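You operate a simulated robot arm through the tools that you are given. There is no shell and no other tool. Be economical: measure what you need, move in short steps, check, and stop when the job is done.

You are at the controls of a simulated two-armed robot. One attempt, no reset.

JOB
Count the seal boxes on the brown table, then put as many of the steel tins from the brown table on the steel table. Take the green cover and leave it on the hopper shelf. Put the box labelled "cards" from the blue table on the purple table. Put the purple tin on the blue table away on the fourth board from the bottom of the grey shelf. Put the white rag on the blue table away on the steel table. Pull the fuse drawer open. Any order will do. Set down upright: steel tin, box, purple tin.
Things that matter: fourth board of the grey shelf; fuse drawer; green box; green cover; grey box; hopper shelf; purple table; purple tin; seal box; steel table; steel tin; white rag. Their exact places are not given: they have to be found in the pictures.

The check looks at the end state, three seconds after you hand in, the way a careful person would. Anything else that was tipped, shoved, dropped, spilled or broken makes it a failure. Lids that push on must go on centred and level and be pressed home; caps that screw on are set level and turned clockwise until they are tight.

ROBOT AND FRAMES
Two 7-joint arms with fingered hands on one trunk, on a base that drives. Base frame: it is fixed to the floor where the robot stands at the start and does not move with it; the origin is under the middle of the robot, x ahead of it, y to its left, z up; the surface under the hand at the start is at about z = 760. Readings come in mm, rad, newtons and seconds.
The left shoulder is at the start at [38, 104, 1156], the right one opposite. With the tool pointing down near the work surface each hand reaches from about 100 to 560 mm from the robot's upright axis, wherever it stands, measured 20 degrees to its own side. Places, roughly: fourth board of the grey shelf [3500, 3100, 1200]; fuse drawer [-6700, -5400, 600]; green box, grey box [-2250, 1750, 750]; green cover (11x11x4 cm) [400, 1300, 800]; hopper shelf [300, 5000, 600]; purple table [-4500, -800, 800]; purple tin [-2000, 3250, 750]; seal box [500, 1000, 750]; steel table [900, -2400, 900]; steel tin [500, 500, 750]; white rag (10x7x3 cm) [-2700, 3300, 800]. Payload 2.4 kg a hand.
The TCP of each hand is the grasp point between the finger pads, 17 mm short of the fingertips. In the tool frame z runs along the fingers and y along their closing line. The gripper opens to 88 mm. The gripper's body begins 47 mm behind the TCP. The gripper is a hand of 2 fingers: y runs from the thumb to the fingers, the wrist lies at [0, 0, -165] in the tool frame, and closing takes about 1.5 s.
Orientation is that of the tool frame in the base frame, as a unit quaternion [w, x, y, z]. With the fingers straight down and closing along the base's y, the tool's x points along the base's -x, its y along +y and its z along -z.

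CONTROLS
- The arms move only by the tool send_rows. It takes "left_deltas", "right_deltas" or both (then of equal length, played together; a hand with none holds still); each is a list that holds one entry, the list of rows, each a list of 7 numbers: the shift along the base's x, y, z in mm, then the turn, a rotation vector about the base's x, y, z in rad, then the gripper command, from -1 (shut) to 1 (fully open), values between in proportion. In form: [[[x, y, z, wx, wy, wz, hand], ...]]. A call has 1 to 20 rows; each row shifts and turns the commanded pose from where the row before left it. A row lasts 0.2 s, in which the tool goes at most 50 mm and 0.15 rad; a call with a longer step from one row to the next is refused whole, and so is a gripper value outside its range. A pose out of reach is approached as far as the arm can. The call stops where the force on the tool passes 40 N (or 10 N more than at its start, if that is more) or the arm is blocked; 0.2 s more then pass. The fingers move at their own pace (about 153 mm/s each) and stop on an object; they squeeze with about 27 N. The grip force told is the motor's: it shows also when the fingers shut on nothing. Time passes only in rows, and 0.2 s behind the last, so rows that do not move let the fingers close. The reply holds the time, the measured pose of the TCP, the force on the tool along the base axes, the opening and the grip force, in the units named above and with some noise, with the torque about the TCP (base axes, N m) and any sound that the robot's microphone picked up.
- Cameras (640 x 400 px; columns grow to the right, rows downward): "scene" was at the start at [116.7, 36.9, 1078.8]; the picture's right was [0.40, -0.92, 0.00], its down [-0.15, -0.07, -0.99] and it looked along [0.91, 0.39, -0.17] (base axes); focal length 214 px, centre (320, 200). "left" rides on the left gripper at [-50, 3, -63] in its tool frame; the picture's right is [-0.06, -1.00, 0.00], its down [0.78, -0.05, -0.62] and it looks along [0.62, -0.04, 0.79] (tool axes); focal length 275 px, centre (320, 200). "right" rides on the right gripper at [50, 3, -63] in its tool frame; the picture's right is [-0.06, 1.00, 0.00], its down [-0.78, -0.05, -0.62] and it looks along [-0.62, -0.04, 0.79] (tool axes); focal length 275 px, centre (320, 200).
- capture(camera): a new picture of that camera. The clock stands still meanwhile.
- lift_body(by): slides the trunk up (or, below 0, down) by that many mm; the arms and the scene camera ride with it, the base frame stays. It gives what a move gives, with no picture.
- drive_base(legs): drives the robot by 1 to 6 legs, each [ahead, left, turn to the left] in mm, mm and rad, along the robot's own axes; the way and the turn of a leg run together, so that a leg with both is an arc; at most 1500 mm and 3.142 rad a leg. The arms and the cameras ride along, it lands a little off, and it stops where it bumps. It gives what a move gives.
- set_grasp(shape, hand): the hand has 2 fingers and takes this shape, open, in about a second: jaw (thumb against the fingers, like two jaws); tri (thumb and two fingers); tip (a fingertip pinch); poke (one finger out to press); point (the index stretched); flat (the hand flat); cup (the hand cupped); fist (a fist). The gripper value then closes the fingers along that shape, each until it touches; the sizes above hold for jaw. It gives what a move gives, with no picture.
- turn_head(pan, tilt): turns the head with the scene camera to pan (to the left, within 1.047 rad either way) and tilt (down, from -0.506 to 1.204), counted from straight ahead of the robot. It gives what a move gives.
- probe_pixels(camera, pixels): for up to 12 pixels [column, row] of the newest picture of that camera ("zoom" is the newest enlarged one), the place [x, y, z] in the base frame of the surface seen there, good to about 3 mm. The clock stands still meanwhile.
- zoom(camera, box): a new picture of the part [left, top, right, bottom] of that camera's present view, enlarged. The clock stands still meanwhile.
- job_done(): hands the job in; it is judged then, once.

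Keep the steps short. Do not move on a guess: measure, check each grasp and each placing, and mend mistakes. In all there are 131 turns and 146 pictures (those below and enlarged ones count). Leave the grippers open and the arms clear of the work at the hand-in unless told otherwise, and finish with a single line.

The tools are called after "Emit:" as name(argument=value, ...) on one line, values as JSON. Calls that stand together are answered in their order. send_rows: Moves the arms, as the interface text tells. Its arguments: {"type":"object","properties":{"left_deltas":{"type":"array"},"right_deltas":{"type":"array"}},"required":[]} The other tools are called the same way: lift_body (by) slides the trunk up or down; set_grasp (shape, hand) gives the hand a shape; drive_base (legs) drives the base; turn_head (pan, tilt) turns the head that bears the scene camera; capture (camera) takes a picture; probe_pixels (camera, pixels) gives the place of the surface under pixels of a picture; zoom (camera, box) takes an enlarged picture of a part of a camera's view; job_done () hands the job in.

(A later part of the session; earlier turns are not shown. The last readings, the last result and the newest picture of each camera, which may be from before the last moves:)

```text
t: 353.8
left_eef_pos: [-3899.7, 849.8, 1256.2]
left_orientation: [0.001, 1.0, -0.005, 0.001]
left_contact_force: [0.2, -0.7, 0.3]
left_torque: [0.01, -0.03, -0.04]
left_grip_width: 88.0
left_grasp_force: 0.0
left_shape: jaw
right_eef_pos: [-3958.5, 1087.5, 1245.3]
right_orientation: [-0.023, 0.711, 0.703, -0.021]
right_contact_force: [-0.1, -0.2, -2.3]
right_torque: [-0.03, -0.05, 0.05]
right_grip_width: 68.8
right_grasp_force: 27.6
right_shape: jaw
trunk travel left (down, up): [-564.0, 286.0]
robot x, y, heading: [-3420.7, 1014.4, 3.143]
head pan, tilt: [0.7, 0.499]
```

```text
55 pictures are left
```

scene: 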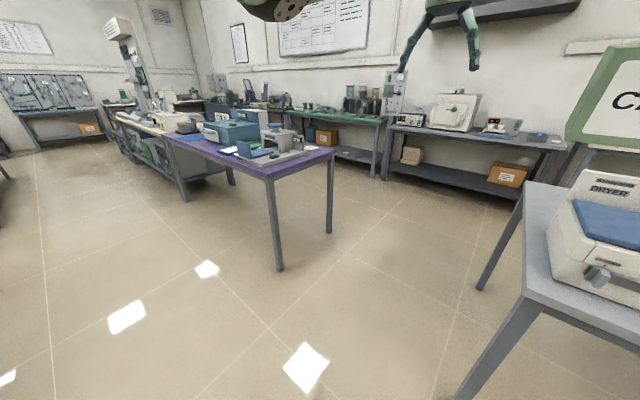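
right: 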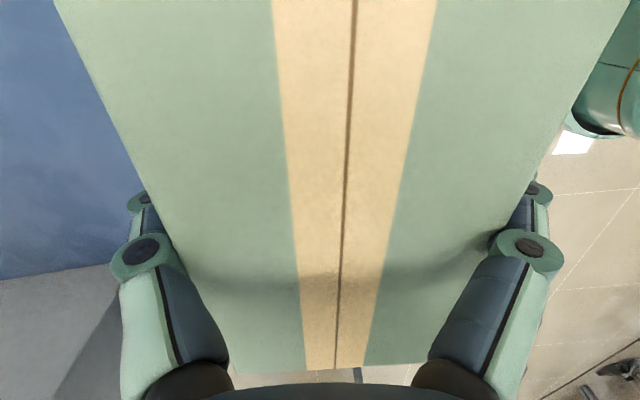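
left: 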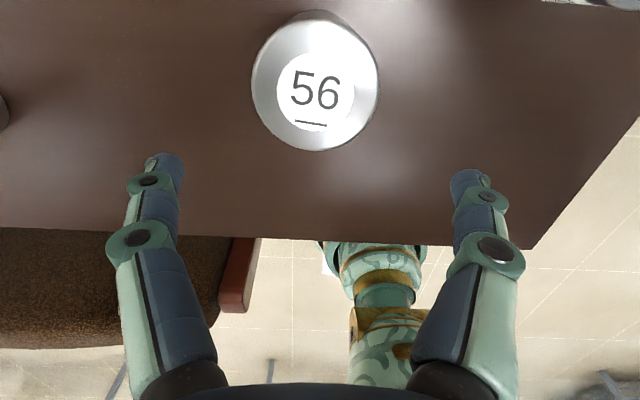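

Emit:
zoom(camera="scene", box=[150, 90, 360, 220])

Emit:
probe_pixels(camera="scene", pixels=[[270, 173], [333, 154], [305, 161], [290, 160], [315, 152], [240, 160], [190, 145], [280, 268], [330, 230], [260, 150], [285, 145], [185, 200]])

```text
3.05 times, centred on (255, 155) of scene
```

zoom: 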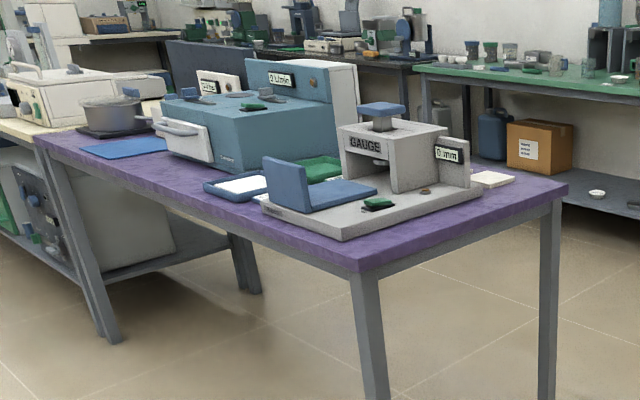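

```text
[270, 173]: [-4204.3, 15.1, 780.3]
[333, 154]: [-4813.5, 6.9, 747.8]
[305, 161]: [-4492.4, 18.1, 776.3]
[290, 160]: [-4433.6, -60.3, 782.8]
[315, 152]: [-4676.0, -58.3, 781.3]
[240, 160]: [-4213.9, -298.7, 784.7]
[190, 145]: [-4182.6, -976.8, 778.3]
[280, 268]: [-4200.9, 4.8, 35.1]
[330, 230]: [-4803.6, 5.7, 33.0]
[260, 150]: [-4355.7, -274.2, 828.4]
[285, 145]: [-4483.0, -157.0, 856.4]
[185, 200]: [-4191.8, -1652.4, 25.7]
```

Emit:
probe_pixels(camera="zoom", pixels=[[345, 240], [480, 197], [262, 205], [360, 262], [240, 215], [205, 190], [185, 178], [150, 170], [130, 160], [520, 195], [420, 225], [205, 178]])

```text
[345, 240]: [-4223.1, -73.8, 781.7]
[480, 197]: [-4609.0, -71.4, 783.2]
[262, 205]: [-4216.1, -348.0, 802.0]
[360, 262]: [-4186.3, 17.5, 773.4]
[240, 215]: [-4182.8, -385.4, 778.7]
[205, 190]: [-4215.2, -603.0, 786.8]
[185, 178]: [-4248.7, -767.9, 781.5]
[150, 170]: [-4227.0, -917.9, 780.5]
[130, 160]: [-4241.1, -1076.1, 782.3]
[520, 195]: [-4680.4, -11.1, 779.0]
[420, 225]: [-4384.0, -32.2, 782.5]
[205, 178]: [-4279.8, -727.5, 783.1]
```

Candidate: east edge strip around (−4255,−800). Drive to y≈−870 and view it square on.

Emit:
drive_base(legs=[[0, 1450, 0], [0, 430, 0]])

Emit:
turn_head(pan=-0.1, tilt=0.6)

Emit:
capture(camera="scene")

```text
t: 363.1
left_eef_pos: [-3898.5, -1022.2, 1255.1]
left_orientation: [0.001, 1.0, -0.002, 0.002]
left_contact_force: [-0.1, -0.2, -0.7]
left_torque: [-0.03, 0.01, 0.0]
left_grip_width: 88.1
left_grasp_force: 0.1
left_shape: jaw
right_eef_pos: [-3959.0, -785.9, 1246.1]
right_orientation: [-0.022, 0.709, 0.705, -0.02]
right_contact_force: [-0.1, 0.2, -2.4]
right_torque: [0.03, 0.0, 0.0]
right_grip_width: 68.9
right_grasp_force: 27.3
right_shape: jaw
trunk travel left (down, up): [-564.0, 286.0]
robot x, y, heading: [-3418.2, -853.3, -3.139]
head pan, tilt: [0.7, 0.499]
```

```text
t: 364.3
left_eef_pos: [-3897.6, -1023.1, 1255.3]
left_orientation: [0.002, 1.0, -0.001, 0.001]
left_contact_force: [0.8, 1.2, -0.3]
left_torque: [0.0, 0.0, 0.01]
left_grip_width: 87.9
left_grasp_force: 0.1
left_shape: jaw
right_eef_pos: [-3958.1, -786.0, 1245.2]
right_orientation: [-0.023, 0.709, 0.705, -0.021]
right_contact_force: [0.5, 0.3, -2.1]
right_torque: [0.02, -0.01, 0.0]
right_grip_width: 68.9
right_grasp_force: 27.1
right_shape: jaw
trunk travel left (down, up): [-564.0, 286.0]
robot x, y, heading: [-3416.9, -855.3, -3.145]
head pan, tilt: [-0.099, 0.6]
```

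```text
53 pictures are left
```

scene: 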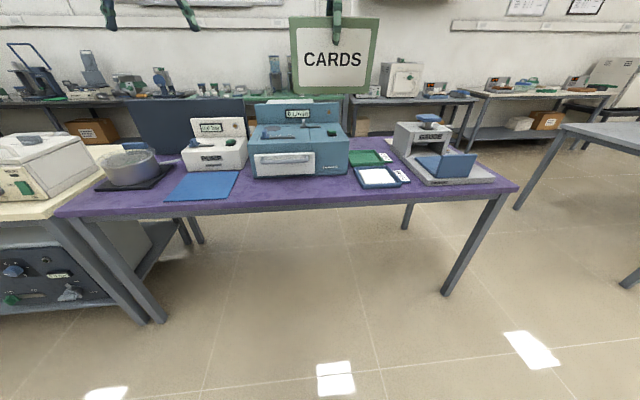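

Emit:
probe_pixels(camera="scene", pixels=[[300, 183], [300, 180], [255, 182], [345, 178], [300, 200], [245, 185], [236, 198], [355, 183], [375, 192], [412, 190], [248, 160], [330, 190]])

Emit:
zoom(camera="scene", box=[150, 110, 430, 230])

```text
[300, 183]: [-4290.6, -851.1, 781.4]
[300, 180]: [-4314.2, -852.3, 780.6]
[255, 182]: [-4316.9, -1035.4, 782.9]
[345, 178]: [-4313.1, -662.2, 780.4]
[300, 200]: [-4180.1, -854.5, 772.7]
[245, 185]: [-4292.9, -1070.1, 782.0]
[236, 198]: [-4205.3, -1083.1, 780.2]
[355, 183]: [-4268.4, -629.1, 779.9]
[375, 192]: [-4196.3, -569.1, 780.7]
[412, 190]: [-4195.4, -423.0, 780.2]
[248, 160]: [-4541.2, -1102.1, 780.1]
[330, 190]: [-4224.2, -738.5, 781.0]
```

```text
2.29 times, centred on (290, 170) of scene
```

zoom: 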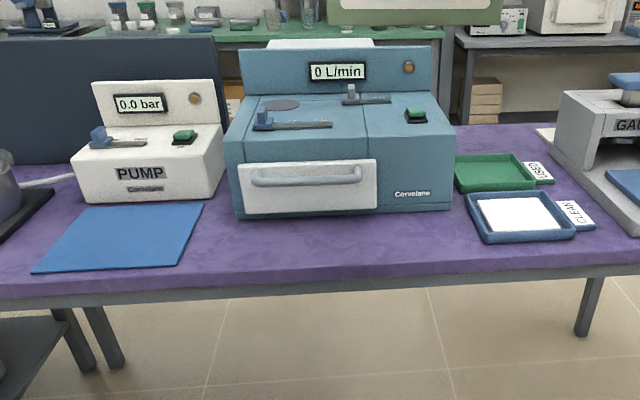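

Emit:
probe_pixels(camera="zoom", pixels=[[305, 180], [305, 200], [305, 212], [345, 170], [430, 195], [430, 207], [440, 215], [400, 240]])

```text
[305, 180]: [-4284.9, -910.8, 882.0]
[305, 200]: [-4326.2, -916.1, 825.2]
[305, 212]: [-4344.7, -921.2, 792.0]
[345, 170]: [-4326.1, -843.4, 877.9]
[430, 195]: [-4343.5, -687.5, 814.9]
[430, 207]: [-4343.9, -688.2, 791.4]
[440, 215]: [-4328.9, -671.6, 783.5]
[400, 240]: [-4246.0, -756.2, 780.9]
```

Best spot: (−4250,−725), clear of the handle. Drive there and lower partly.

Emit:
drive_base(legs=[[292, -61, 0]])

Emit:
lift_body(by=-270)

Emit:
turn_head(pan=-0.2, tilt=0.4)

Emit:
capture(camera="scene")

```text
t: 366.3
left_eef_pos: [-4194.0, -961.3, 1255.2]
left_orientation: [0.001, 1.0, -0.003, 0.002]
left_contact_force: [0.0, 0.5, -0.1]
left_torque: [0.04, 0.02, 0.0]
left_grip_width: 87.7
left_grasp_force: 0.1
left_shape: jaw
right_eef_pos: [-4253.3, -721.6, 1244.1]
right_orientation: [-0.023, 0.709, 0.704, -0.021]
right_contact_force: [0.2, 0.2, -1.5]
right_torque: [0.03, -0.02, -0.03]
right_grip_width: 68.7
right_grasp_force: 27.0
right_shape: jaw
trunk travel left (down, up): [-564.0, 286.0]
robot x, y, heading: [-3710.5, -792.2, 3.142]
head pan, tilt: [-0.099, 0.6]
```

```text
t: 369.1
left_eef_pos: [-4192.2, -960.2, 986.2]
left_orientation: [0.001, 1.0, -0.003, 0.0]
left_contact_force: [-0.4, -0.6, 0.6]
left_torque: [0.02, 0.03, 0.04]
left_grip_width: 88.0
left_grasp_force: 0.2
left_shape: jaw
right_eef_pos: [-4252.7, -722.0, 976.0]
right_orientation: [-0.022, 0.71, 0.704, -0.022]
right_contact_force: [0.4, -0.5, -2.4]
right_torque: [-0.01, 0.01, -0.02]
right_grip_width: 68.8
right_grasp_force: 26.7
right_shape: jaw
trunk travel left (down, up): [-294.0, 556.0]
robot x, y, heading: [-3710.9, -794.5, 3.139]
head pan, tilt: [-0.099, 0.6]
```

```text
t: 369.8
left_eef_pos: [-4192.7, -959.4, 985.7]
left_orientation: [0.001, 1.0, -0.002, 0.002]
left_contact_force: [-1.0, 0.0, -0.6]
left_torque: [-0.02, 0.01, -0.01]
left_grip_width: 88.0
left_grasp_force: 0.1
left_shape: jaw
right_eef_pos: [-4253.5, -721.0, 975.6]
right_orientation: [-0.022, 0.71, 0.703, -0.022]
right_contact_force: [-0.2, 1.1, -3.1]
right_torque: [0.0, -0.05, -0.02]
right_grip_width: 69.1
right_grasp_force: 27.0
right_shape: jaw
trunk travel left (down, up): [-294.0, 556.0]
robot x, y, heading: [-3708.1, -793.5, 3.148]
head pan, tilt: [-0.201, 0.4]
```

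```text
51 pictures are left
```

scene: 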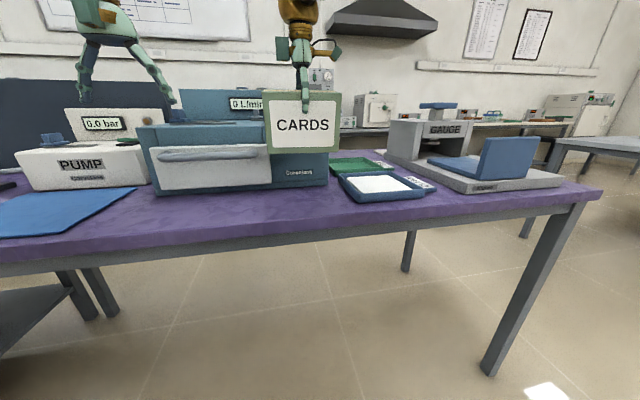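

The hand has pitched ~0.117 rad since gripping; undo that so the box is level.

Emit:
send_rows(right_deltas=[[[0, 0, 0, 0, -0.04, 0, -1], [0, 0, 0, 0, -0.04, 0, -1], [0, 0, 0, 0, -0.037, 0, -1], [0, 0, 0, 0, 0, 0, -1]]])

Emit:
zoom(camera="scene", box=[200, 40, 440, 240])

Emit:
capture(camera="left")

```text
t: 370.8
left_eef_pos: [-4193.4, -960.6, 984.5]
left_orientation: [0.002, 1.0, -0.003, 0.002]
left_contact_force: [0.1, 0.0, -0.7]
left_torque: [0.01, -0.02, 0.01]
left_grip_width: 88.1
left_grasp_force: 0.1
left_shape: jaw
right_eef_pos: [-4251.7, -722.1, 974.8]
right_orientation: [0.019, 0.709, 0.705, 0.02]
right_contact_force: [-0.3, 0.2, -2.2]
right_torque: [-0.03, 0.0, -0.03]
right_grip_width: 69.1
right_grasp_force: 27.3
right_shape: jaw
trunk travel left (down, up): [-294.0, 556.0]
robot x, y, heading: [-3708.4, -795.5, 3.137]
head pan, tilt: [-0.201, 0.4]
```

```text
2.00 times, centred on (320, 140) of scene
```

zoom: 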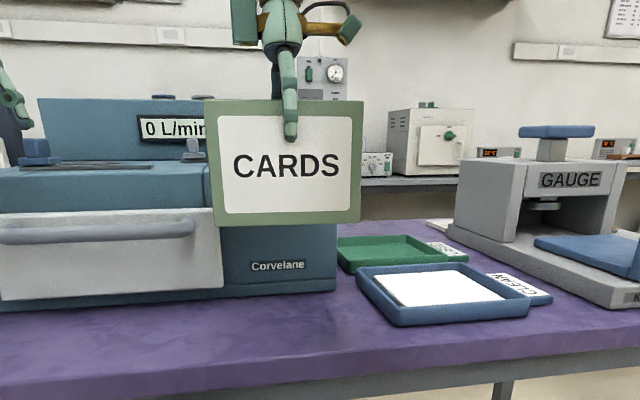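

```text
49 pictures are left
```

left: 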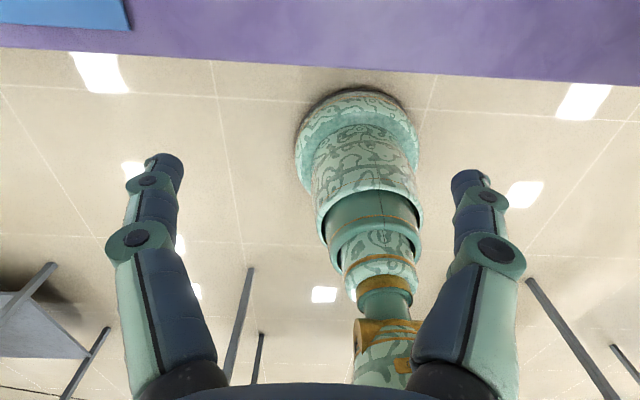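

Emit:
probe_pixels(camera="zoom", pixels=[[240, 108], [240, 215], [345, 108], [345, 215], [285, 220], [390, 320], [345, 300]])

```text
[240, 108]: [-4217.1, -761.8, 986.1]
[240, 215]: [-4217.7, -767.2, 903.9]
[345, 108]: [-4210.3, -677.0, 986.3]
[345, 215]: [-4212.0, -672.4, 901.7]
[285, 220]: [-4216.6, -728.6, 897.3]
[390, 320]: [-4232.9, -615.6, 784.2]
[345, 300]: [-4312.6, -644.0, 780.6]
```

Box is vertical. Lower trunk 95 mm and check.

Emit:
lift_body(by=-95)

Emit:
zoom(camera="scene", box=[200, 0, 440, 160])

```text
t: 372.1
left_eef_pos: [-4191.7, -960.7, 889.9]
left_orientation: [0.0, 1.0, -0.003, 0.001]
left_contact_force: [0.4, 0.2, -0.8]
left_torque: [0.01, 0.01, 0.02]
left_grip_width: 87.9
left_grasp_force: 0.0
left_shape: jaw
right_eef_pos: [-4252.6, -721.2, 880.1]
right_orientation: [0.018, 0.71, 0.704, 0.02]
right_contact_force: [0.0, -0.2, -2.1]
right_torque: [0.01, 0.04, -0.01]
right_grip_width: 68.6
right_grasp_force: 26.8
right_shape: jaw
trunk travel left (down, up): [-199.0, 651.0]
robot x, y, heading: [-3710.9, -796.0, 3.138]
head pan, tilt: [-0.201, 0.4]
```

```text
2.50 times, centred on (320, 80) of scene
```

zoom: 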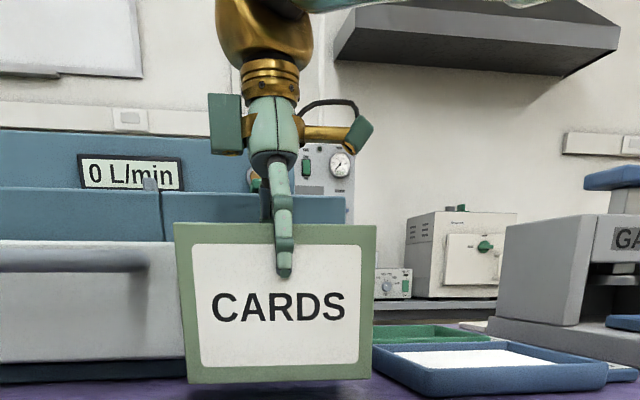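

Emit:
lift_body(by=-10)

Emit:
lift_body(by=-3)

Emit:
zoom(camera="scene", box=[200, 20, 440, 180])

```text
t: 372.7
left_eef_pos: [-4191.8, -960.3, 881.2]
left_orientation: [0.001, 1.0, -0.003, 0.0]
left_contact_force: [-0.7, -0.7, 0.1]
left_torque: [-0.01, 0.02, 0.0]
left_grip_width: 87.8
left_grasp_force: 0.0
left_shape: jaw
right_eef_pos: [-4252.1, -722.0, 871.2]
right_orientation: [0.019, 0.71, 0.704, 0.019]
right_contact_force: [-1.0, 0.5, -1.5]
right_torque: [0.02, 0.01, -0.01]
right_grip_width: 69.1
right_grasp_force: 27.0
right_shape: jaw
trunk travel left (down, up): [-189.0, 661.0]
robot x, y, heading: [-3708.7, -793.1, 3.139]
head pan, tilt: [-0.201, 0.4]
```

```text
t: 373.2
left_eef_pos: [-4192.4, -960.4, 878.6]
left_orientation: [0.001, 1.0, -0.003, 0.002]
left_contact_force: [-0.4, -0.1, -0.2]
left_torque: [-0.05, -0.01, -0.03]
left_grip_width: 87.8
left_grasp_force: 0.1
left_shape: jaw
right_eef_pos: [-4252.7, -721.7, 867.1]
right_orientation: [0.019, 0.71, 0.704, 0.021]
right_contact_force: [0.7, 0.0, -2.5]
right_torque: [0.01, -0.02, -0.02]
right_grip_width: 69.1
right_grasp_force: 27.5
right_shape: jaw
trunk travel left (down, up): [-186.0, 664.0]
robot x, y, heading: [-3709.3, -794.8, 3.14]
head pan, tilt: [-0.201, 0.4]
```

```text
2.50 times, centred on (320, 100) of scene
```

zoom: 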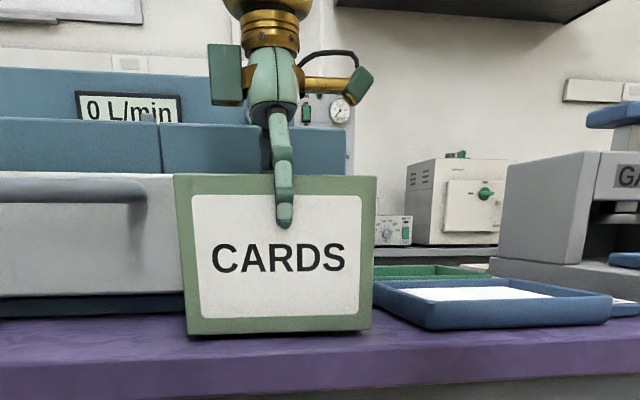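

Nearly touching; 3 mm more, then open partly and raise.

Emit:
lift_body(by=-3)

Emit:
send_rows(right_deltas=[[[0, 0, 0, 0, 0, 0, 0.65], [0, 0, 0, 0, 0, 0, 0.85], [0, 0, 0, 0, 0, 0, 0.85], [0, 0, 0, 0, 0, 0, 0.85]]])

Emit:
zoom(camera="scene", box=[200, 20, 440, 180])

```text
t: 373.7
left_eef_pos: [-4192.2, -959.5, 874.3]
left_orientation: [0.001, 1.0, -0.002, 0.002]
left_contact_force: [1.0, -0.1, -0.6]
left_torque: [0.04, 0.0, 0.0]
left_grip_width: 88.0
left_grasp_force: 0.0
left_shape: jaw
right_eef_pos: [-4252.2, -721.4, 864.7]
right_orientation: [0.019, 0.709, 0.705, 0.021]
right_contact_force: [0.0, 0.0, -1.8]
right_torque: [-0.02, -0.02, 0.0]
right_grip_width: 68.9
right_grasp_force: 26.9
right_shape: jaw
trunk travel left (down, up): [-183.0, 667.0]
robot x, y, heading: [-3710.0, -795.7, 3.133]
head pan, tilt: [-0.201, 0.4]
```

```text
t: 374.7
left_eef_pos: [-4191.7, -960.9, 873.8]
left_orientation: [0.0, 1.0, -0.002, 0.002]
left_contact_force: [0.5, 0.4, -0.1]
left_torque: [0.01, -0.03, 0.02]
left_grip_width: 88.0
left_grasp_force: 0.1
left_shape: jaw
right_eef_pos: [-4251.7, -722.8, 865.5]
right_orientation: [0.019, 0.709, 0.705, 0.02]
right_contact_force: [0.0, -1.1, -1.8]
right_torque: [0.04, -0.04, 0.03]
right_grip_width: 81.7
right_grasp_force: 0.1
right_shape: jaw
trunk travel left (down, up): [-183.0, 667.0]
robot x, y, heading: [-3710.0, -790.3, 3.142]
head pan, tilt: [-0.201, 0.4]
```

```text
2.50 times, centred on (320, 100) of scene
```

zoom: 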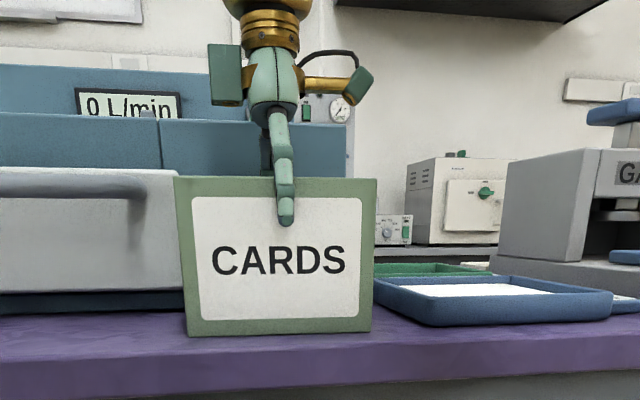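

Emit:
lift_body(by=60)

Emit:
zoom(camera="scene", box=[200, 40, 440, 200])

```text
t: 375.7
left_eef_pos: [-4192.0, -960.1, 936.0]
left_orientation: [0.001, 1.0, -0.003, 0.002]
left_contact_force: [-0.3, 0.6, -0.1]
left_torque: [0.03, -0.05, 0.01]
left_grip_width: 87.8
left_grasp_force: 0.0
left_shape: jaw
right_eef_pos: [-4253.2, -722.6, 924.0]
right_orientation: [0.019, 0.709, 0.704, 0.02]
right_contact_force: [0.0, -0.2, -0.8]
right_torque: [-0.02, 0.0, -0.01]
right_grip_width: 81.6
right_grasp_force: 0.0
right_shape: jaw
trunk travel left (down, up): [-243.0, 607.0]
robot x, y, heading: [-3710.3, -791.6, 3.141]
head pan, tilt: [-0.201, 0.4]
```

```text
2.50 times, centred on (320, 120) of scene
```

zoom: 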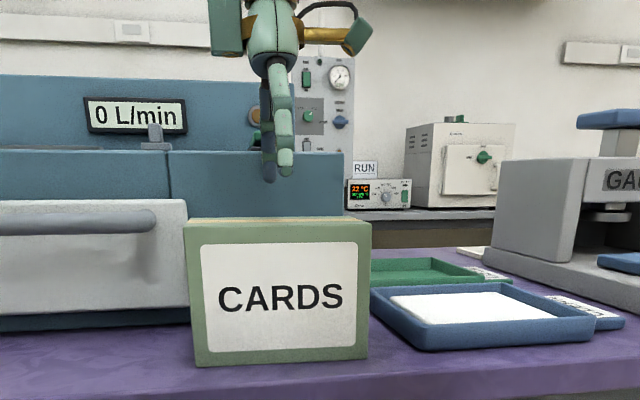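

CARDS box stands on the purple table. Raise, back off, turn toward −y and look for the fuse drawer.

Emit:
lift_body(by=250)

Emit:
drive_base(legs=[[-250, 0, 0], [0, 0, 1.5708]])

Emit:
turn_head(pan=-0.4, tilt=0.3)

Emit:
capture(camera="scene")

```text
t: 378.3
left_eef_pos: [-4191.0, -959.7, 1185.3]
left_orientation: [0.001, 1.0, -0.002, 0.002]
left_contact_force: [0.0, 0.9, -0.1]
left_torque: [-0.02, 0.02, 0.03]
left_grip_width: 87.7
left_grasp_force: 0.0
left_shape: jaw
right_eef_pos: [-4239.7, -722.2, 1210.1]
right_orientation: [-0.004, 0.711, 0.703, -0.003]
right_contact_force: [0.0, 0.3, -0.1]
right_torque: [0.01, 0.02, 0.0]
right_grip_width: 81.5
right_grasp_force: 0.1
right_shape: jaw
trunk travel left (down, up): [-493.0, 357.0]
robot x, y, heading: [-3707.0, -792.3, 3.138]
head pan, tilt: [-0.201, 0.4]
```

```text
t: 383.9
left_eef_pos: [-3297.3, -1277.5, 1184.7]
left_orientation: [0.001, 0.712, 0.703, 0.001]
left_contact_force: [-0.2, 0.6, -0.2]
left_torque: [-0.02, -0.02, -0.04]
left_grip_width: 88.0
left_grasp_force: 0.0
left_shape: jaw
right_eef_pos: [-3536.4, -1324.7, 1209.6]
right_orientation: [-0.001, 0.008, 1.0, -0.006]
right_contact_force: [0.5, 0.0, 0.3]
right_torque: [0.0, -0.02, 0.0]
right_grip_width: 81.4
right_grasp_force: 0.1
right_shape: jaw
trunk travel left (down, up): [-493.0, 357.0]
robot x, y, heading: [-3459.5, -790.8, -1.577]
head pan, tilt: [-0.201, 0.4]
```

```text
t: 384.6
left_eef_pos: [-3297.5, -1278.6, 1184.7]
left_orientation: [0.0, 0.712, 0.703, 0.001]
left_contact_force: [-0.1, 1.1, 0.8]
left_torque: [-0.03, -0.02, -0.01]
left_grip_width: 88.1
left_grasp_force: 0.0
left_shape: jaw
right_eef_pos: [-3536.7, -1324.1, 1209.0]
right_orientation: [-0.001, 0.009, 1.0, -0.005]
right_contact_force: [-0.3, -0.1, -0.6]
right_torque: [-0.01, -0.02, 0.02]
right_grip_width: 81.6
right_grasp_force: 0.0
right_shape: jaw
trunk travel left (down, up): [-493.0, 357.0]
robot x, y, heading: [-3461.7, -793.2, -1.582]
head pan, tilt: [-0.4, 0.3]
```

```text
44 pictures are left
```

scene: 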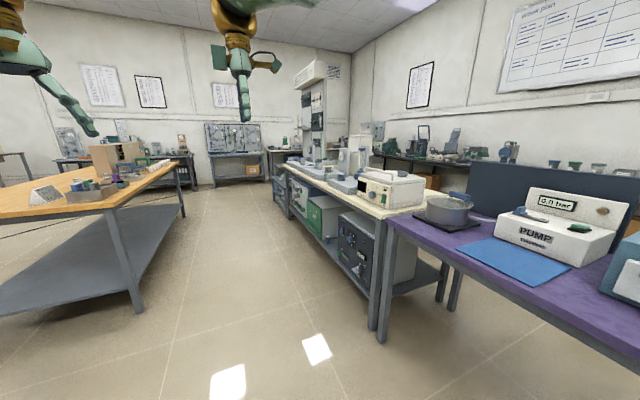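

Emit:
probe_pixels(camera="scene", pixels=[[135, 310], [182, 215], [375, 325], [290, 190], [230, 200], [280, 150], [240, 180], [195, 185], [310, 130], [275, 165]])

Emit:
zoom(camera="scene", box=[150, 80, 390, 220])

```text
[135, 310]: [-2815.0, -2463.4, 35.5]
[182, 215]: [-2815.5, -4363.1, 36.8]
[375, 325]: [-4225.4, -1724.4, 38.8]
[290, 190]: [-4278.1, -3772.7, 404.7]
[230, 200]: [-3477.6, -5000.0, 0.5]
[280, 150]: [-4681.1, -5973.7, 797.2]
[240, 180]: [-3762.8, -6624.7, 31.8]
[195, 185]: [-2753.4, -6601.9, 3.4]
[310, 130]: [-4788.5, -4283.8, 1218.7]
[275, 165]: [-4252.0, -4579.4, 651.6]
```

```text
2.67 times, centred on (270, 150) of scene
```

zoom: 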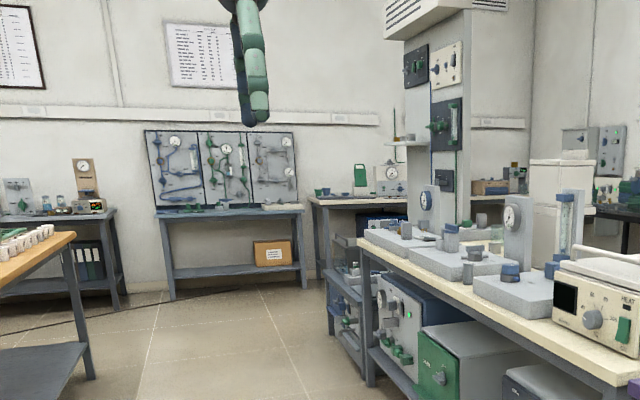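

Aisle x −4225…−2815 is clear. Drive 4000 mm to y≈−4850, then turn to −x.

Emit:
drive_base(legs=[[1500, 0, 0.01], [1500, 0, 0], [1050, 0, 0], [0, 0, -1.5708]])

Emit:
turn_head(pan=0.1, tilt=0.3)

Emit:
capture(camera="scene")

```text
t: 407.9
left_eef_pos: [-3954.6, -5003.3, 1184.7]
left_orientation: [0.001, 1.0, -0.002, 0.001]
left_contact_force: [0.6, -0.8, 0.0]
left_torque: [-0.04, -0.02, 0.02]
left_grip_width: 88.0
left_grasp_force: 0.0
left_shape: jaw
right_eef_pos: [-4002.8, -4766.1, 1208.8]
right_orientation: [-0.004, 0.709, 0.705, -0.004]
right_contact_force: [0.2, -0.9, 0.1]
right_torque: [0.01, -0.01, -0.02]
right_grip_width: 81.8
right_grasp_force: 0.1
right_shape: jaw
trunk travel left (down, up): [-493.0, 357.0]
robot x, y, heading: [-3470.6, -4839.2, 3.142]
head pan, tilt: [-0.4, 0.3]
```

```text
t: 408.9
left_eef_pos: [-3953.7, -5003.6, 1185.1]
left_orientation: [0.001, 1.0, -0.003, 0.002]
left_contact_force: [0.7, -0.8, 0.0]
left_torque: [0.01, 0.0, 0.04]
left_grip_width: 87.9
left_grasp_force: 0.0
left_shape: jaw
right_eef_pos: [-4002.1, -4766.8, 1208.8]
right_orientation: [-0.005, 0.709, 0.705, -0.002]
right_contact_force: [-0.5, 0.5, -0.3]
right_torque: [0.01, -0.04, 0.04]
right_grip_width: 81.6
right_grasp_force: 0.1
right_shape: jaw
trunk travel left (down, up): [-493.0, 357.0]
robot x, y, heading: [-3471.0, -4837.5, 3.15]
head pan, tilt: [0.099, 0.3]
```

```text
42 pictures are left
```

scene: 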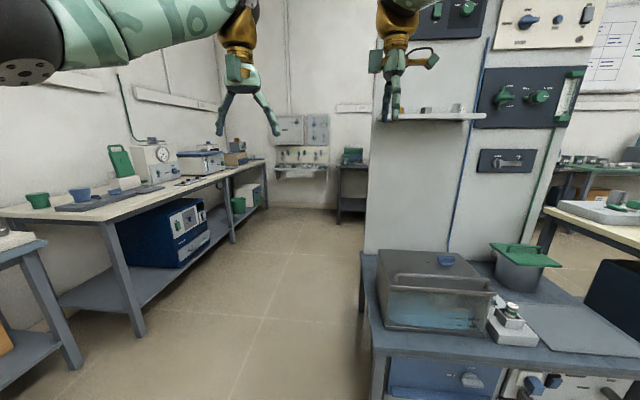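

Emit:
zoom(camera="scene", box=[230, 90, 390, 230])

Emit:
probe_pixels(camera="scene", pixels=[[300, 168], [298, 180], [352, 168], [355, 205], [270, 205], [145, 330], [235, 240], [365, 300], [370, 250], [300, 215], [320, 150], [365, 180]])

```text
2.86 times, centred on (310, 160) of scene
```

zoom: 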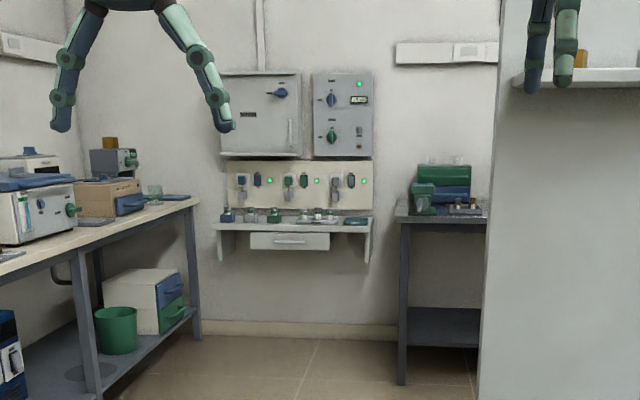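

```text
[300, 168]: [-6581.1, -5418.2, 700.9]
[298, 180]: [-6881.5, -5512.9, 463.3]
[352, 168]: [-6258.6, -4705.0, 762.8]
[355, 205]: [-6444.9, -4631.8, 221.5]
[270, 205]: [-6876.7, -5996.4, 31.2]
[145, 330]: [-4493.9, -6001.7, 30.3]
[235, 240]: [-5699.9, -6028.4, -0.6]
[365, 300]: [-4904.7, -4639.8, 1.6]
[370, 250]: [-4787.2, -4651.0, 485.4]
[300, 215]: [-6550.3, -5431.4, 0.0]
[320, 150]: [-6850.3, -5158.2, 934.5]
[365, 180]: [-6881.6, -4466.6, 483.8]
```

The wall panel with a small shelf and drawer at ≈(−6580,−5420,690) is the fuse drawer. Drive up to x≈−5650.

Emit:
drive_base(legs=[[700, 450, 0], [1450, 0, 0]])

Emit:
turn_head(pan=0.1, tilt=0.5)

Emit:
capture(camera="scene")

```text
t: 420.1
left_eef_pos: [-6113.1, -5427.2, 1185.5]
left_orientation: [0.001, 1.0, -0.012, 0.002]
left_contact_force: [0.4, -0.8, 0.3]
left_torque: [0.01, 0.01, 0.0]
left_grip_width: 88.0
left_grasp_force: 0.0
left_shape: jaw
right_eef_pos: [-6157.2, -5188.0, 1209.4]
right_orientation: [-0.005, 0.716, 0.698, -0.003]
right_contact_force: [0.4, 0.8, 0.2]
right_torque: [-0.01, -0.01, 0.03]
right_grip_width: 81.4
right_grasp_force: 0.1
right_shape: jaw
trunk travel left (down, up): [-493.0, 357.0]
robot x, y, heading: [-5628.9, -5271.9, 3.121]
head pan, tilt: [0.099, 0.3]
```

```text
t: 420.9
left_eef_pos: [-6112.7, -5427.8, 1184.6]
left_orientation: [0.001, 1.0, -0.012, 0.001]
left_contact_force: [-0.1, -0.9, 0.1]
left_torque: [-0.03, 0.02, -0.02]
left_grip_width: 87.9
left_grasp_force: 0.0
left_shape: jaw
right_eef_pos: [-6155.1, -5188.3, 1208.7]
right_orientation: [-0.005, 0.716, 0.698, -0.004]
right_contact_force: [-0.6, -0.9, 0.1]
right_torque: [-0.01, -0.01, -0.02]
right_grip_width: 81.6
right_grasp_force: 0.1
right_shape: jaw
trunk travel left (down, up): [-493.0, 357.0]
robot x, y, heading: [-5626.8, -5268.9, 3.117]
head pan, tilt: [0.099, 0.499]
```

```text
40 pictures are left
```

scene: 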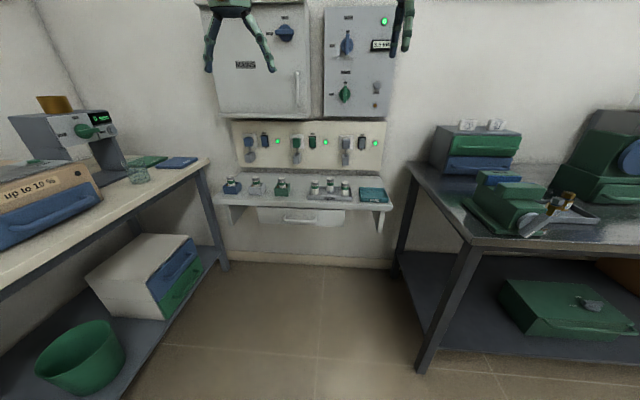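

Emit:
zoom(camera="scene", box=[200, 110, 410, 240])

Emit:
probe_pixels(camera="zoom", pixels=[[300, 335], [255, 335], [350, 335], [302, 318], [190, 330], [430, 330], [300, 275], [300, 290], [300, 345], [120, 285], [560, 300]])

```text
3.05 times, centred on (305, 175) of scene
```

zoom: 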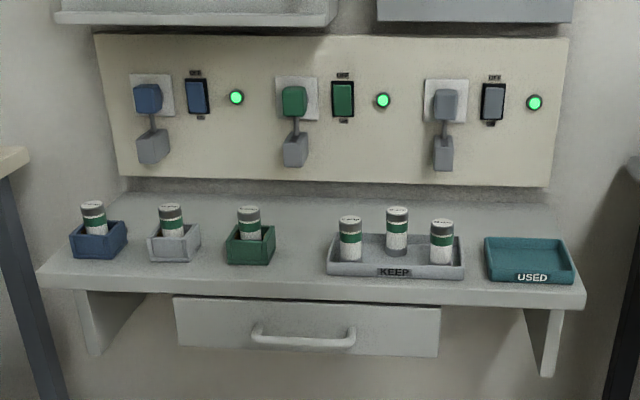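

```text
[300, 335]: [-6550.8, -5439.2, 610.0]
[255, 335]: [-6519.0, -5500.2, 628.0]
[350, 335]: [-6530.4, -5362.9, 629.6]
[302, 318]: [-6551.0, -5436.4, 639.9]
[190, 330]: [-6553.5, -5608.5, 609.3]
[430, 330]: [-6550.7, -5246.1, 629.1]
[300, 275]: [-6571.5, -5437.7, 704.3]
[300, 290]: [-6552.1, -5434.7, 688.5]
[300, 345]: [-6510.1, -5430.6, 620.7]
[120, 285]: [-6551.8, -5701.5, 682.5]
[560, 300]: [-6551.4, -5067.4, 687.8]
```

Fuse drawer handle: horizontal bar at x≈−6513, y −5500…−5362, z≈622; front at −6551. I'll grip the bar with the left hand near-horizontal, closing vertically. First un-turn and retract the right hand, and yaw the left −90°.

Emit:
send_rows(left_deltas=[[[6, -6, 0, 0, 0, -0.1428, 1], [6, -6, 0, 0, 0, -0.1428, 1], [6, -6, 0, 0, 0, -0.1428, 1], [6, -6, 0, 0, 0, -0.1428, 1], [6, -6, 0, 0, 0, -0.1428, 1], [6, -6, 0, 0, 0, -0.1428, 1], [6, -6, 0, 0, 0, -0.1428, 1], [6, -6, 0, 0, 0, -0.1428, 1], [6, -6, 0, 0, 0, -0.1428, 1], [6, -6, 0, 0, 0, -0.1428, 1], [6, -6, 0, 0, 0, -0.1428, 1], [0, 0, 0, 0, 0, 0, 1]]], right_deltas=[[[5, 8, 0, 0, 0, -0.1428, 1], [5, 8, 0, 0, 0, -0.1428, 1], [5, 8, 0, 0, 0, -0.1428, 1], [10, 8, 0, 0, 0, -0.1428, 1], [15, 8, 0, 0, 0, -0.1428, 1], [25, 8, 0, 0, 0, -0.1428, 1], [25, 8, 0, 0, 0, -0.1428, 1], [30, 8, 0, 0, 0, -0.1428, 1], [30, 8, 0, 0, 0, -0.1428, 1], [35, 8, 0, 0, 0, -0.1428, 1], [35, 8, 0, 0, 0, -0.1428, 1], [35, 0, 0, 0, 0, 0, 1]]])

```text
t: 423.4
left_eef_pos: [-6046.9, -5493.7, 1184.7]
left_orientation: [-0.001, -0.698, 0.716, 0.0]
left_contact_force: [-1.6, -0.4, -0.4]
left_torque: [0.02, -0.01, 0.0]
left_grip_width: 87.9
left_grasp_force: 0.0
left_shape: jaw
right_eef_pos: [-5900.2, -5098.9, 1208.2]
right_orientation: [-0.005, 1.0, -0.014, 0.001]
right_contact_force: [-0.1, -0.4, -0.6]
right_torque: [0.0, 0.02, 0.02]
right_grip_width: 87.7
right_grasp_force: 0.0
right_shape: jaw
trunk travel left (down, up): [-493.0, 357.0]
robot x, y, heading: [-5629.4, -5269.2, 3.123]
head pan, tilt: [0.099, 0.499]
```

Now pitch the left hand forward by ~1.26 rad, moving outward a little.

Emit:
send_rows(left_deltas=[[[3, -6, 0, 0, 0.14, 0, 1], [3, -6, 0, 0, 0.14, 0, 1], [3, -6, 0, 0, 0.14, 0, 1], [3, -6, 0, 0, 0.14, 0, 1], [3, -6, 0, 0, 0.14, 0, 1], [3, -6, 0, 0, 0.14, 0, 1], [3, -6, 0, 0, 0.14, 0, 1], [3, -6, 0, 0, 0.14, 0, 1], [0, -6, 0, 0, 0.14, 0, 1], [0, 0, 0, 0, 0, 0, 1]]])

Emit:
capture(camera="left")

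```text
t: 425.6
left_eef_pos: [-6022.6, -5546.1, 1184.3]
left_orientation: [-0.423, -0.564, 0.577, 0.412]
left_contact_force: [-0.1, 0.1, 0.0]
left_torque: [0.0, 0.0, 0.0]
left_grip_width: 87.9
left_grasp_force: 0.0
left_shape: jaw
right_eef_pos: [-5901.2, -5099.6, 1207.1]
right_orientation: [-0.006, 1.0, -0.013, 0.001]
right_contact_force: [0.2, 0.3, 0.4]
right_torque: [-0.01, 0.04, 0.0]
right_grip_width: 87.8
right_grasp_force: 0.0
right_shape: jaw
trunk travel left (down, up): [-493.0, 357.0]
robot x, y, heading: [-5623.1, -5268.5, 3.12]
head pan, tilt: [0.099, 0.499]
```

```text
38 pictures are left
```

left: 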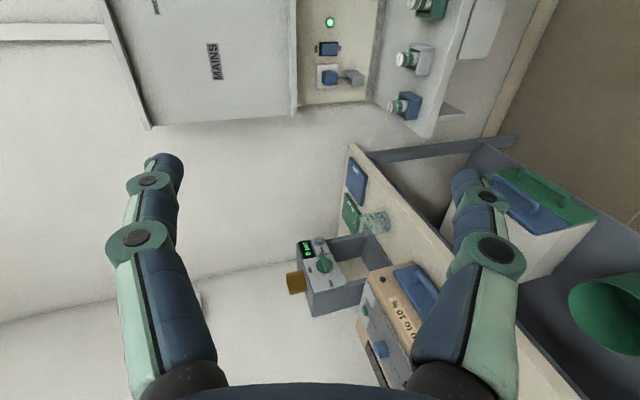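

Orientation achieved. Lower trunk 400+88, align y (right 115), and approach 340.

Emit:
lift_body(by=-400)

Emit:
lift_body(by=-85)

Emit:
drive_base(legs=[[340, -115, 0.02]])

Emit:
turn_head(pan=0.5, tilt=0.2)

Emit:
capture(camera="scene")

```text
t: 429.5
left_eef_pos: [-6044.8, -5546.0, 733.1]
left_orientation: [-0.38, -0.591, 0.608, 0.368]
left_contact_force: [0.0, 0.7, 0.5]
left_torque: [-0.01, 0.01, 0.0]
left_grip_width: 87.9
left_grasp_force: 0.1
left_shape: jaw
right_eef_pos: [-5901.5, -5100.0, 808.6]
right_orientation: [-0.006, 1.0, -0.012, 0.001]
right_contact_force: [-0.3, 0.5, 0.3]
right_torque: [0.05, 0.01, -0.02]
right_grip_width: 87.9
right_grasp_force: 0.1
right_shape: jaw
trunk travel left (down, up): [-93.0, 757.0]
robot x, y, heading: [-5626.9, -5266.4, 3.119]
head pan, tilt: [0.099, 0.499]
```

```text
t: 430.7
left_eef_pos: [-6053.4, -5547.3, 617.9]
left_orientation: [-0.351, -0.608, 0.626, 0.34]
left_contact_force: [0.1, 0.5, -0.8]
left_torque: [0.01, -0.01, 0.01]
left_grip_width: 88.0
left_grasp_force: 0.0
left_shape: jaw
right_eef_pos: [-5913.0, -5100.5, 712.0]
right_orientation: [-0.005, 0.999, -0.013, 0.034]
right_contact_force: [-0.4, -0.1, 0.4]
right_torque: [-0.03, -0.03, -0.02]
right_grip_width: 87.9
right_grasp_force: 0.0
right_shape: jaw
trunk travel left (down, up): [-8.0, 842.0]
robot x, y, heading: [-5624.5, -5269.1, 3.114]
head pan, tilt: [0.099, 0.499]
```

```text
t: 432.8
left_eef_pos: [-6336.8, -5451.0, 618.3]
left_orientation: [-0.353, -0.61, 0.621, 0.344]
left_contact_force: [0.3, -0.6, 0.1]
left_torque: [-0.06, 0.01, 0.05]
left_grip_width: 87.9
left_grasp_force: 0.1
left_shape: jaw
right_eef_pos: [-6199.0, -5003.3, 716.4]
right_orientation: [-0.01, 1.0, -0.007, 0.024]
right_contact_force: [0.5, 0.2, 1.3]
right_torque: [0.01, 0.02, 0.0]
right_grip_width: 88.0
right_grasp_force: 0.1
right_shape: jaw
trunk travel left (down, up): [-8.0, 842.0]
robot x, y, heading: [-5916.0, -5164.7, 3.128]
head pan, tilt: [0.099, 0.499]
stopped in leg 1: the robot was blocked; the commanded pose is now the measured one
```

```text
t: 433.6
left_eef_pos: [-6337.7, -5451.9, 620.1]
left_orientation: [-0.353, -0.61, 0.621, 0.344]
left_contact_force: [0.1, -0.2, 0.1]
left_torque: [-0.02, 0.05, -0.03]
left_grip_width: 87.8
left_grasp_force: 0.1
left_shape: jaw
right_eef_pos: [-6198.6, -5001.1, 717.1]
right_orientation: [-0.01, 1.0, -0.01, 0.025]
right_contact_force: [0.9, 0.4, -0.4]
right_torque: [-0.02, -0.01, -0.03]
right_grip_width: 87.8
right_grasp_force: 0.1
right_shape: jaw
trunk travel left (down, up): [-8.0, 842.0]
robot x, y, heading: [-5917.2, -5165.3, 3.131]
head pan, tilt: [0.499, 0.201]
```

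```text
37 pictures are left
```

scene: 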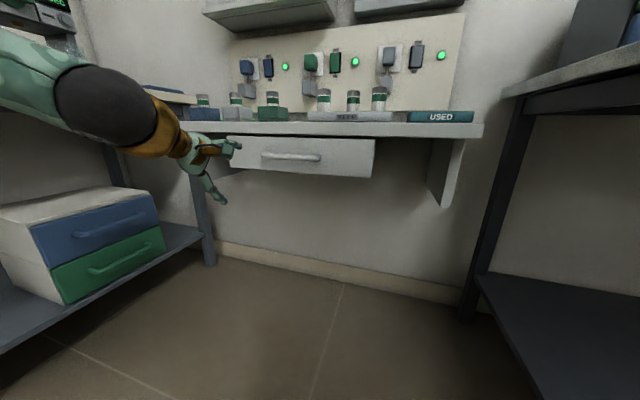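

Blocked — probably the right elbow at the right-hand bench. Look right.

Emit:
turn_head(pan=-1.0, tilt=0.7)

Emit:
capture(camera="scene")

Emit:
probe_pixels(camera="scene", pixels=[[200, 200], [300, 200], [400, 200], [500, 200], [320, 300], [420, 300], [250, 260], [560, 260]])

```text
t: 435.2
left_eef_pos: [-6337.8, -5451.8, 619.3]
left_orientation: [-0.353, -0.61, 0.62, 0.345]
left_contact_force: [0.3, -0.3, -0.2]
left_torque: [0.0, 0.04, 0.01]
left_grip_width: 87.8
left_grasp_force: 0.0
left_shape: jaw
right_eef_pos: [-6197.9, -5003.7, 716.7]
right_orientation: [-0.011, 1.0, -0.009, 0.026]
right_contact_force: [0.5, 0.1, 0.2]
right_torque: [-0.01, 0.0, -0.01]
right_grip_width: 88.0
right_grasp_force: 0.1
right_shape: jaw
trunk travel left (down, up): [-8.0, 842.0]
robot x, y, heading: [-5920.8, -5165.9, 3.129]
head pan, tilt: [-1.0, 0.7]
```

```text
36 pictures are left
```

scene: 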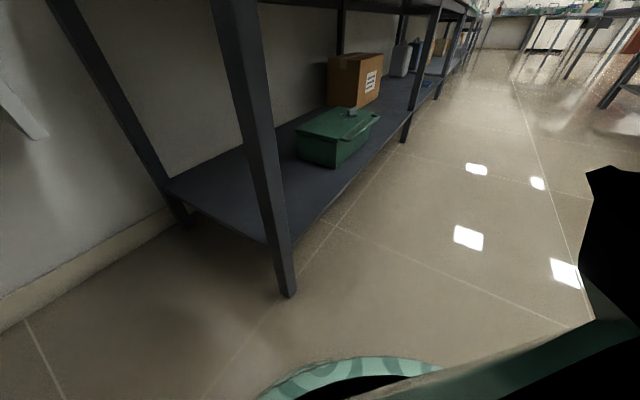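

```text
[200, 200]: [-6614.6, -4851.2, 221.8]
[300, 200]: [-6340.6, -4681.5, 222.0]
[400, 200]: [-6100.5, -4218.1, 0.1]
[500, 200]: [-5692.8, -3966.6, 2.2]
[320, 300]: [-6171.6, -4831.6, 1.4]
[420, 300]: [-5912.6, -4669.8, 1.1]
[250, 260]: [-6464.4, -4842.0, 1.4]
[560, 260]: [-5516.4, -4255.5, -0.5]
```

Emit:
turn_head(pan=-0.75, tilt=0.15)

Emit:
capture(camera="scene")

Emit:
probe_pixels(camera="scene", pixels=[[320, 150], [250, 200], [300, 200], [360, 200], [420, 150], [420, 200], [480, 200], [540, 200]])

```text
t: 436.2
left_eef_pos: [-6337.7, -5452.0, 618.5]
left_orientation: [-0.353, -0.61, 0.62, 0.345]
left_contact_force: [-0.5, 0.1, -0.4]
left_torque: [-0.02, 0.01, -0.03]
left_grip_width: 87.9
left_grasp_force: 0.0
left_shape: jaw
right_eef_pos: [-6197.9, -5002.4, 715.8]
right_orientation: [-0.011, 1.0, -0.01, 0.026]
right_contact_force: [-1.0, 0.2, -0.2]
right_torque: [0.01, 0.02, 0.02]
right_grip_width: 88.0
right_grasp_force: 0.1
right_shape: jaw
trunk travel left (down, up): [-8.0, 842.0]
robot x, y, heading: [-5918.1, -5165.9, 3.122]
head pan, tilt: [-0.75, 0.15]
```

```text
35 pictures are left
```

scene: 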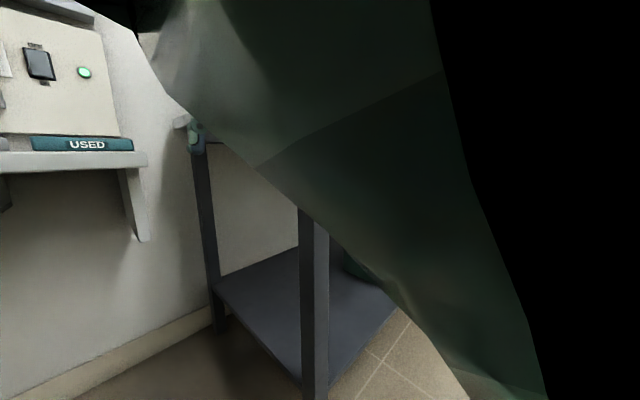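

```text
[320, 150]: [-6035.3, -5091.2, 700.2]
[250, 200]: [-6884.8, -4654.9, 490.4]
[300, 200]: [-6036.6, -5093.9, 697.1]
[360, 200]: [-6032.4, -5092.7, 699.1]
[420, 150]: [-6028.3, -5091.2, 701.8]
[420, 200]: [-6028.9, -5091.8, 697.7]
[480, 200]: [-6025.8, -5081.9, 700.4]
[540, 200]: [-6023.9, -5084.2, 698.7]
```

The right forearm/elbow is what's crowding the bench. Raise the right hand ~270 mm and inward.

Emit:
send_rows(right_deltas=[[[0, -8, 40, 0, 0, 0, 1], [0, -8, 40, 0, 0, 0, 1], [0, -8, 40, 0, 0, 0, 1], [0, -8, 40, 0, 0, 0, 1], [0, -8, 40, 0, 0, 0, 1], [0, -8, 40, 0, 0, 0, 1], [0, -8, 40, 0, 0, 0, 1], [0, 0, 0, 0, 0, 0, 1]]])

Emit:
turn_head(pan=-0.9, tilt=0.3)

Emit:
capture(camera="scene")

```text
t: 438.0
left_eef_pos: [-6343.0, -5447.2, 617.0]
left_orientation: [-0.353, -0.611, 0.623, 0.338]
left_contact_force: [0.5, 0.5, 0.1]
left_torque: [0.02, -0.01, -0.01]
left_grip_width: 87.9
left_grasp_force: 0.0
left_shape: jaw
right_eef_pos: [-6202.4, -5083.1, 936.3]
right_orientation: [-0.005, 0.999, -0.009, 0.031]
right_contact_force: [0.5, -0.2, -0.2]
right_torque: [-0.01, -0.02, -0.02]
right_grip_width: 87.8
right_grasp_force: 0.2
right_shape: jaw
right hand out of reach, approached as far as the arm can: row 6, 7
trunk travel left (down, up): [-8.0, 842.0]
robot x, y, heading: [-5915.3, -5167.8, 3.133]
head pan, tilt: [-0.75, 0.15]
```

```text
t: 438.7
left_eef_pos: [-6343.1, -5447.9, 617.5]
left_orientation: [-0.352, -0.61, 0.624, 0.339]
left_contact_force: [0.2, 0.0, -0.5]
left_torque: [-0.01, 0.02, 0.02]
left_grip_width: 88.2
left_grasp_force: 0.0
left_shape: jaw
right_eef_pos: [-6202.5, -5082.2, 936.1]
right_orientation: [-0.005, 0.999, -0.008, 0.031]
right_contact_force: [0.1, -0.2, -0.4]
right_torque: [0.02, 0.01, 0.03]
right_grip_width: 88.0
right_grasp_force: 0.1
right_shape: jaw
trunk travel left (down, up): [-8.0, 842.0]
robot x, y, heading: [-5917.8, -5167.6, 3.131]
head pan, tilt: [-0.901, 0.3]
```

```text
34 pictures are left
```

scene: 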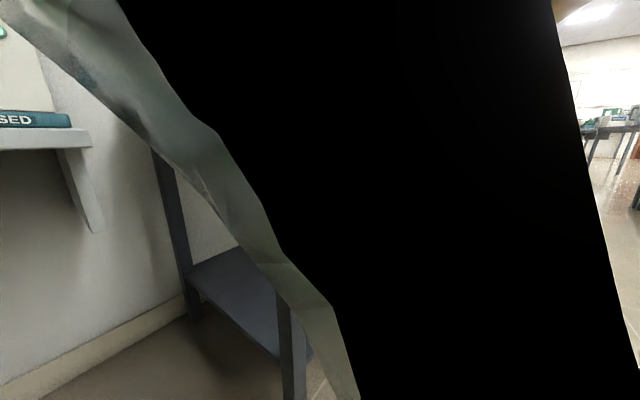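

Try ahead 60 mm.

Emit:
drive_base(legs=[[60, 0, 0.01]])

Emit:
turn_head(pan=0.5, tilt=0.2)

Emit:
zoom(camera="scene", box=[120, 80, 400, 240])

```text
t: 439.7
left_eef_pos: [-6399.8, -5451.1, 616.8]
left_orientation: [-0.354, -0.614, 0.62, 0.337]
left_contact_force: [-0.3, 0.3, 0.3]
left_torque: [-0.02, 0.01, 0.02]
left_grip_width: 88.1
left_grasp_force: 0.1
left_shape: jaw
right_eef_pos: [-6264.1, -5083.3, 934.4]
right_orientation: [-0.005, 0.999, -0.004, 0.032]
right_contact_force: [0.3, 0.0, 0.2]
right_torque: [0.03, -0.02, -0.03]
right_grip_width: 87.9
right_grasp_force: 0.1
right_shape: jaw
trunk travel left (down, up): [-8.0, 842.0]
robot x, y, heading: [-5978.7, -5167.4, 3.138]
head pan, tilt: [-0.901, 0.3]
```

```text
t: 441.2
left_eef_pos: [-6399.0, -5452.2, 617.8]
left_orientation: [-0.354, -0.614, 0.62, 0.337]
left_contact_force: [0.4, -0.3, 0.9]
left_torque: [-0.02, -0.03, 0.0]
left_grip_width: 87.7
left_grasp_force: 0.1
left_shape: jaw
right_eef_pos: [-6262.7, -5086.4, 935.3]
right_orientation: [-0.005, 0.999, -0.003, 0.032]
right_contact_force: [0.3, 0.0, 0.3]
right_torque: [-0.01, 0.01, -0.01]
right_grip_width: 88.0
right_grasp_force: 0.1
right_shape: jaw
trunk travel left (down, up): [-8.0, 842.0]
robot x, y, heading: [-5975.3, -5166.9, 3.139]
head pan, tilt: [0.499, 0.201]
```

```text
2.29 times, centred on (260, 160) of scene
```

zoom: 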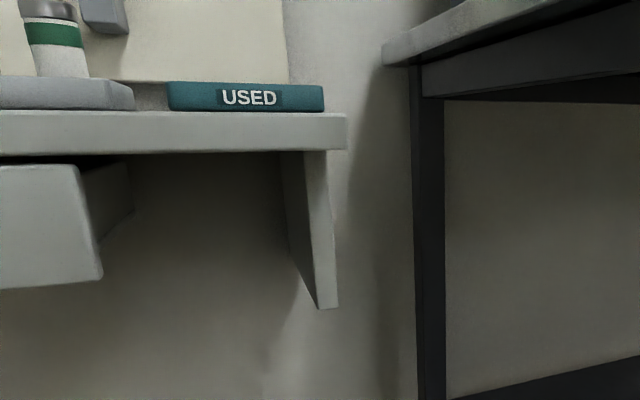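

Emit:
turn_head(pan=0.75, tilt=0.2)

Emit:
capture(camera="scene")

```text
t: 442.0
left_eef_pos: [-6400.1, -5452.3, 617.2]
left_orientation: [-0.355, -0.614, 0.619, 0.337]
left_contact_force: [0.7, -0.5, 0.8]
left_torque: [0.0, 0.01, 0.02]
left_grip_width: 88.1
left_grasp_force: 0.1
left_shape: jaw
right_eef_pos: [-6263.9, -5085.2, 936.3]
right_orientation: [-0.005, 0.999, -0.003, 0.032]
right_contact_force: [0.6, -0.4, 0.0]
right_torque: [0.0, 0.0, 0.01]
right_grip_width: 87.9
right_grasp_force: 0.1
right_shape: jaw
trunk travel left (down, up): [-8.0, 842.0]
robot x, y, heading: [-5980.3, -5169.2, 3.133]
head pan, tilt: [0.75, 0.201]
```

```text
32 pictures are left
```

scene: 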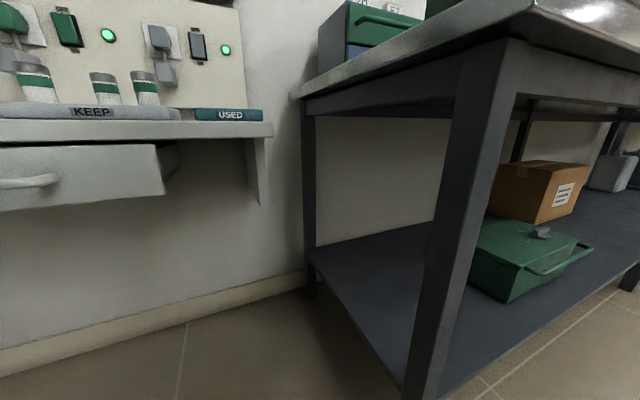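

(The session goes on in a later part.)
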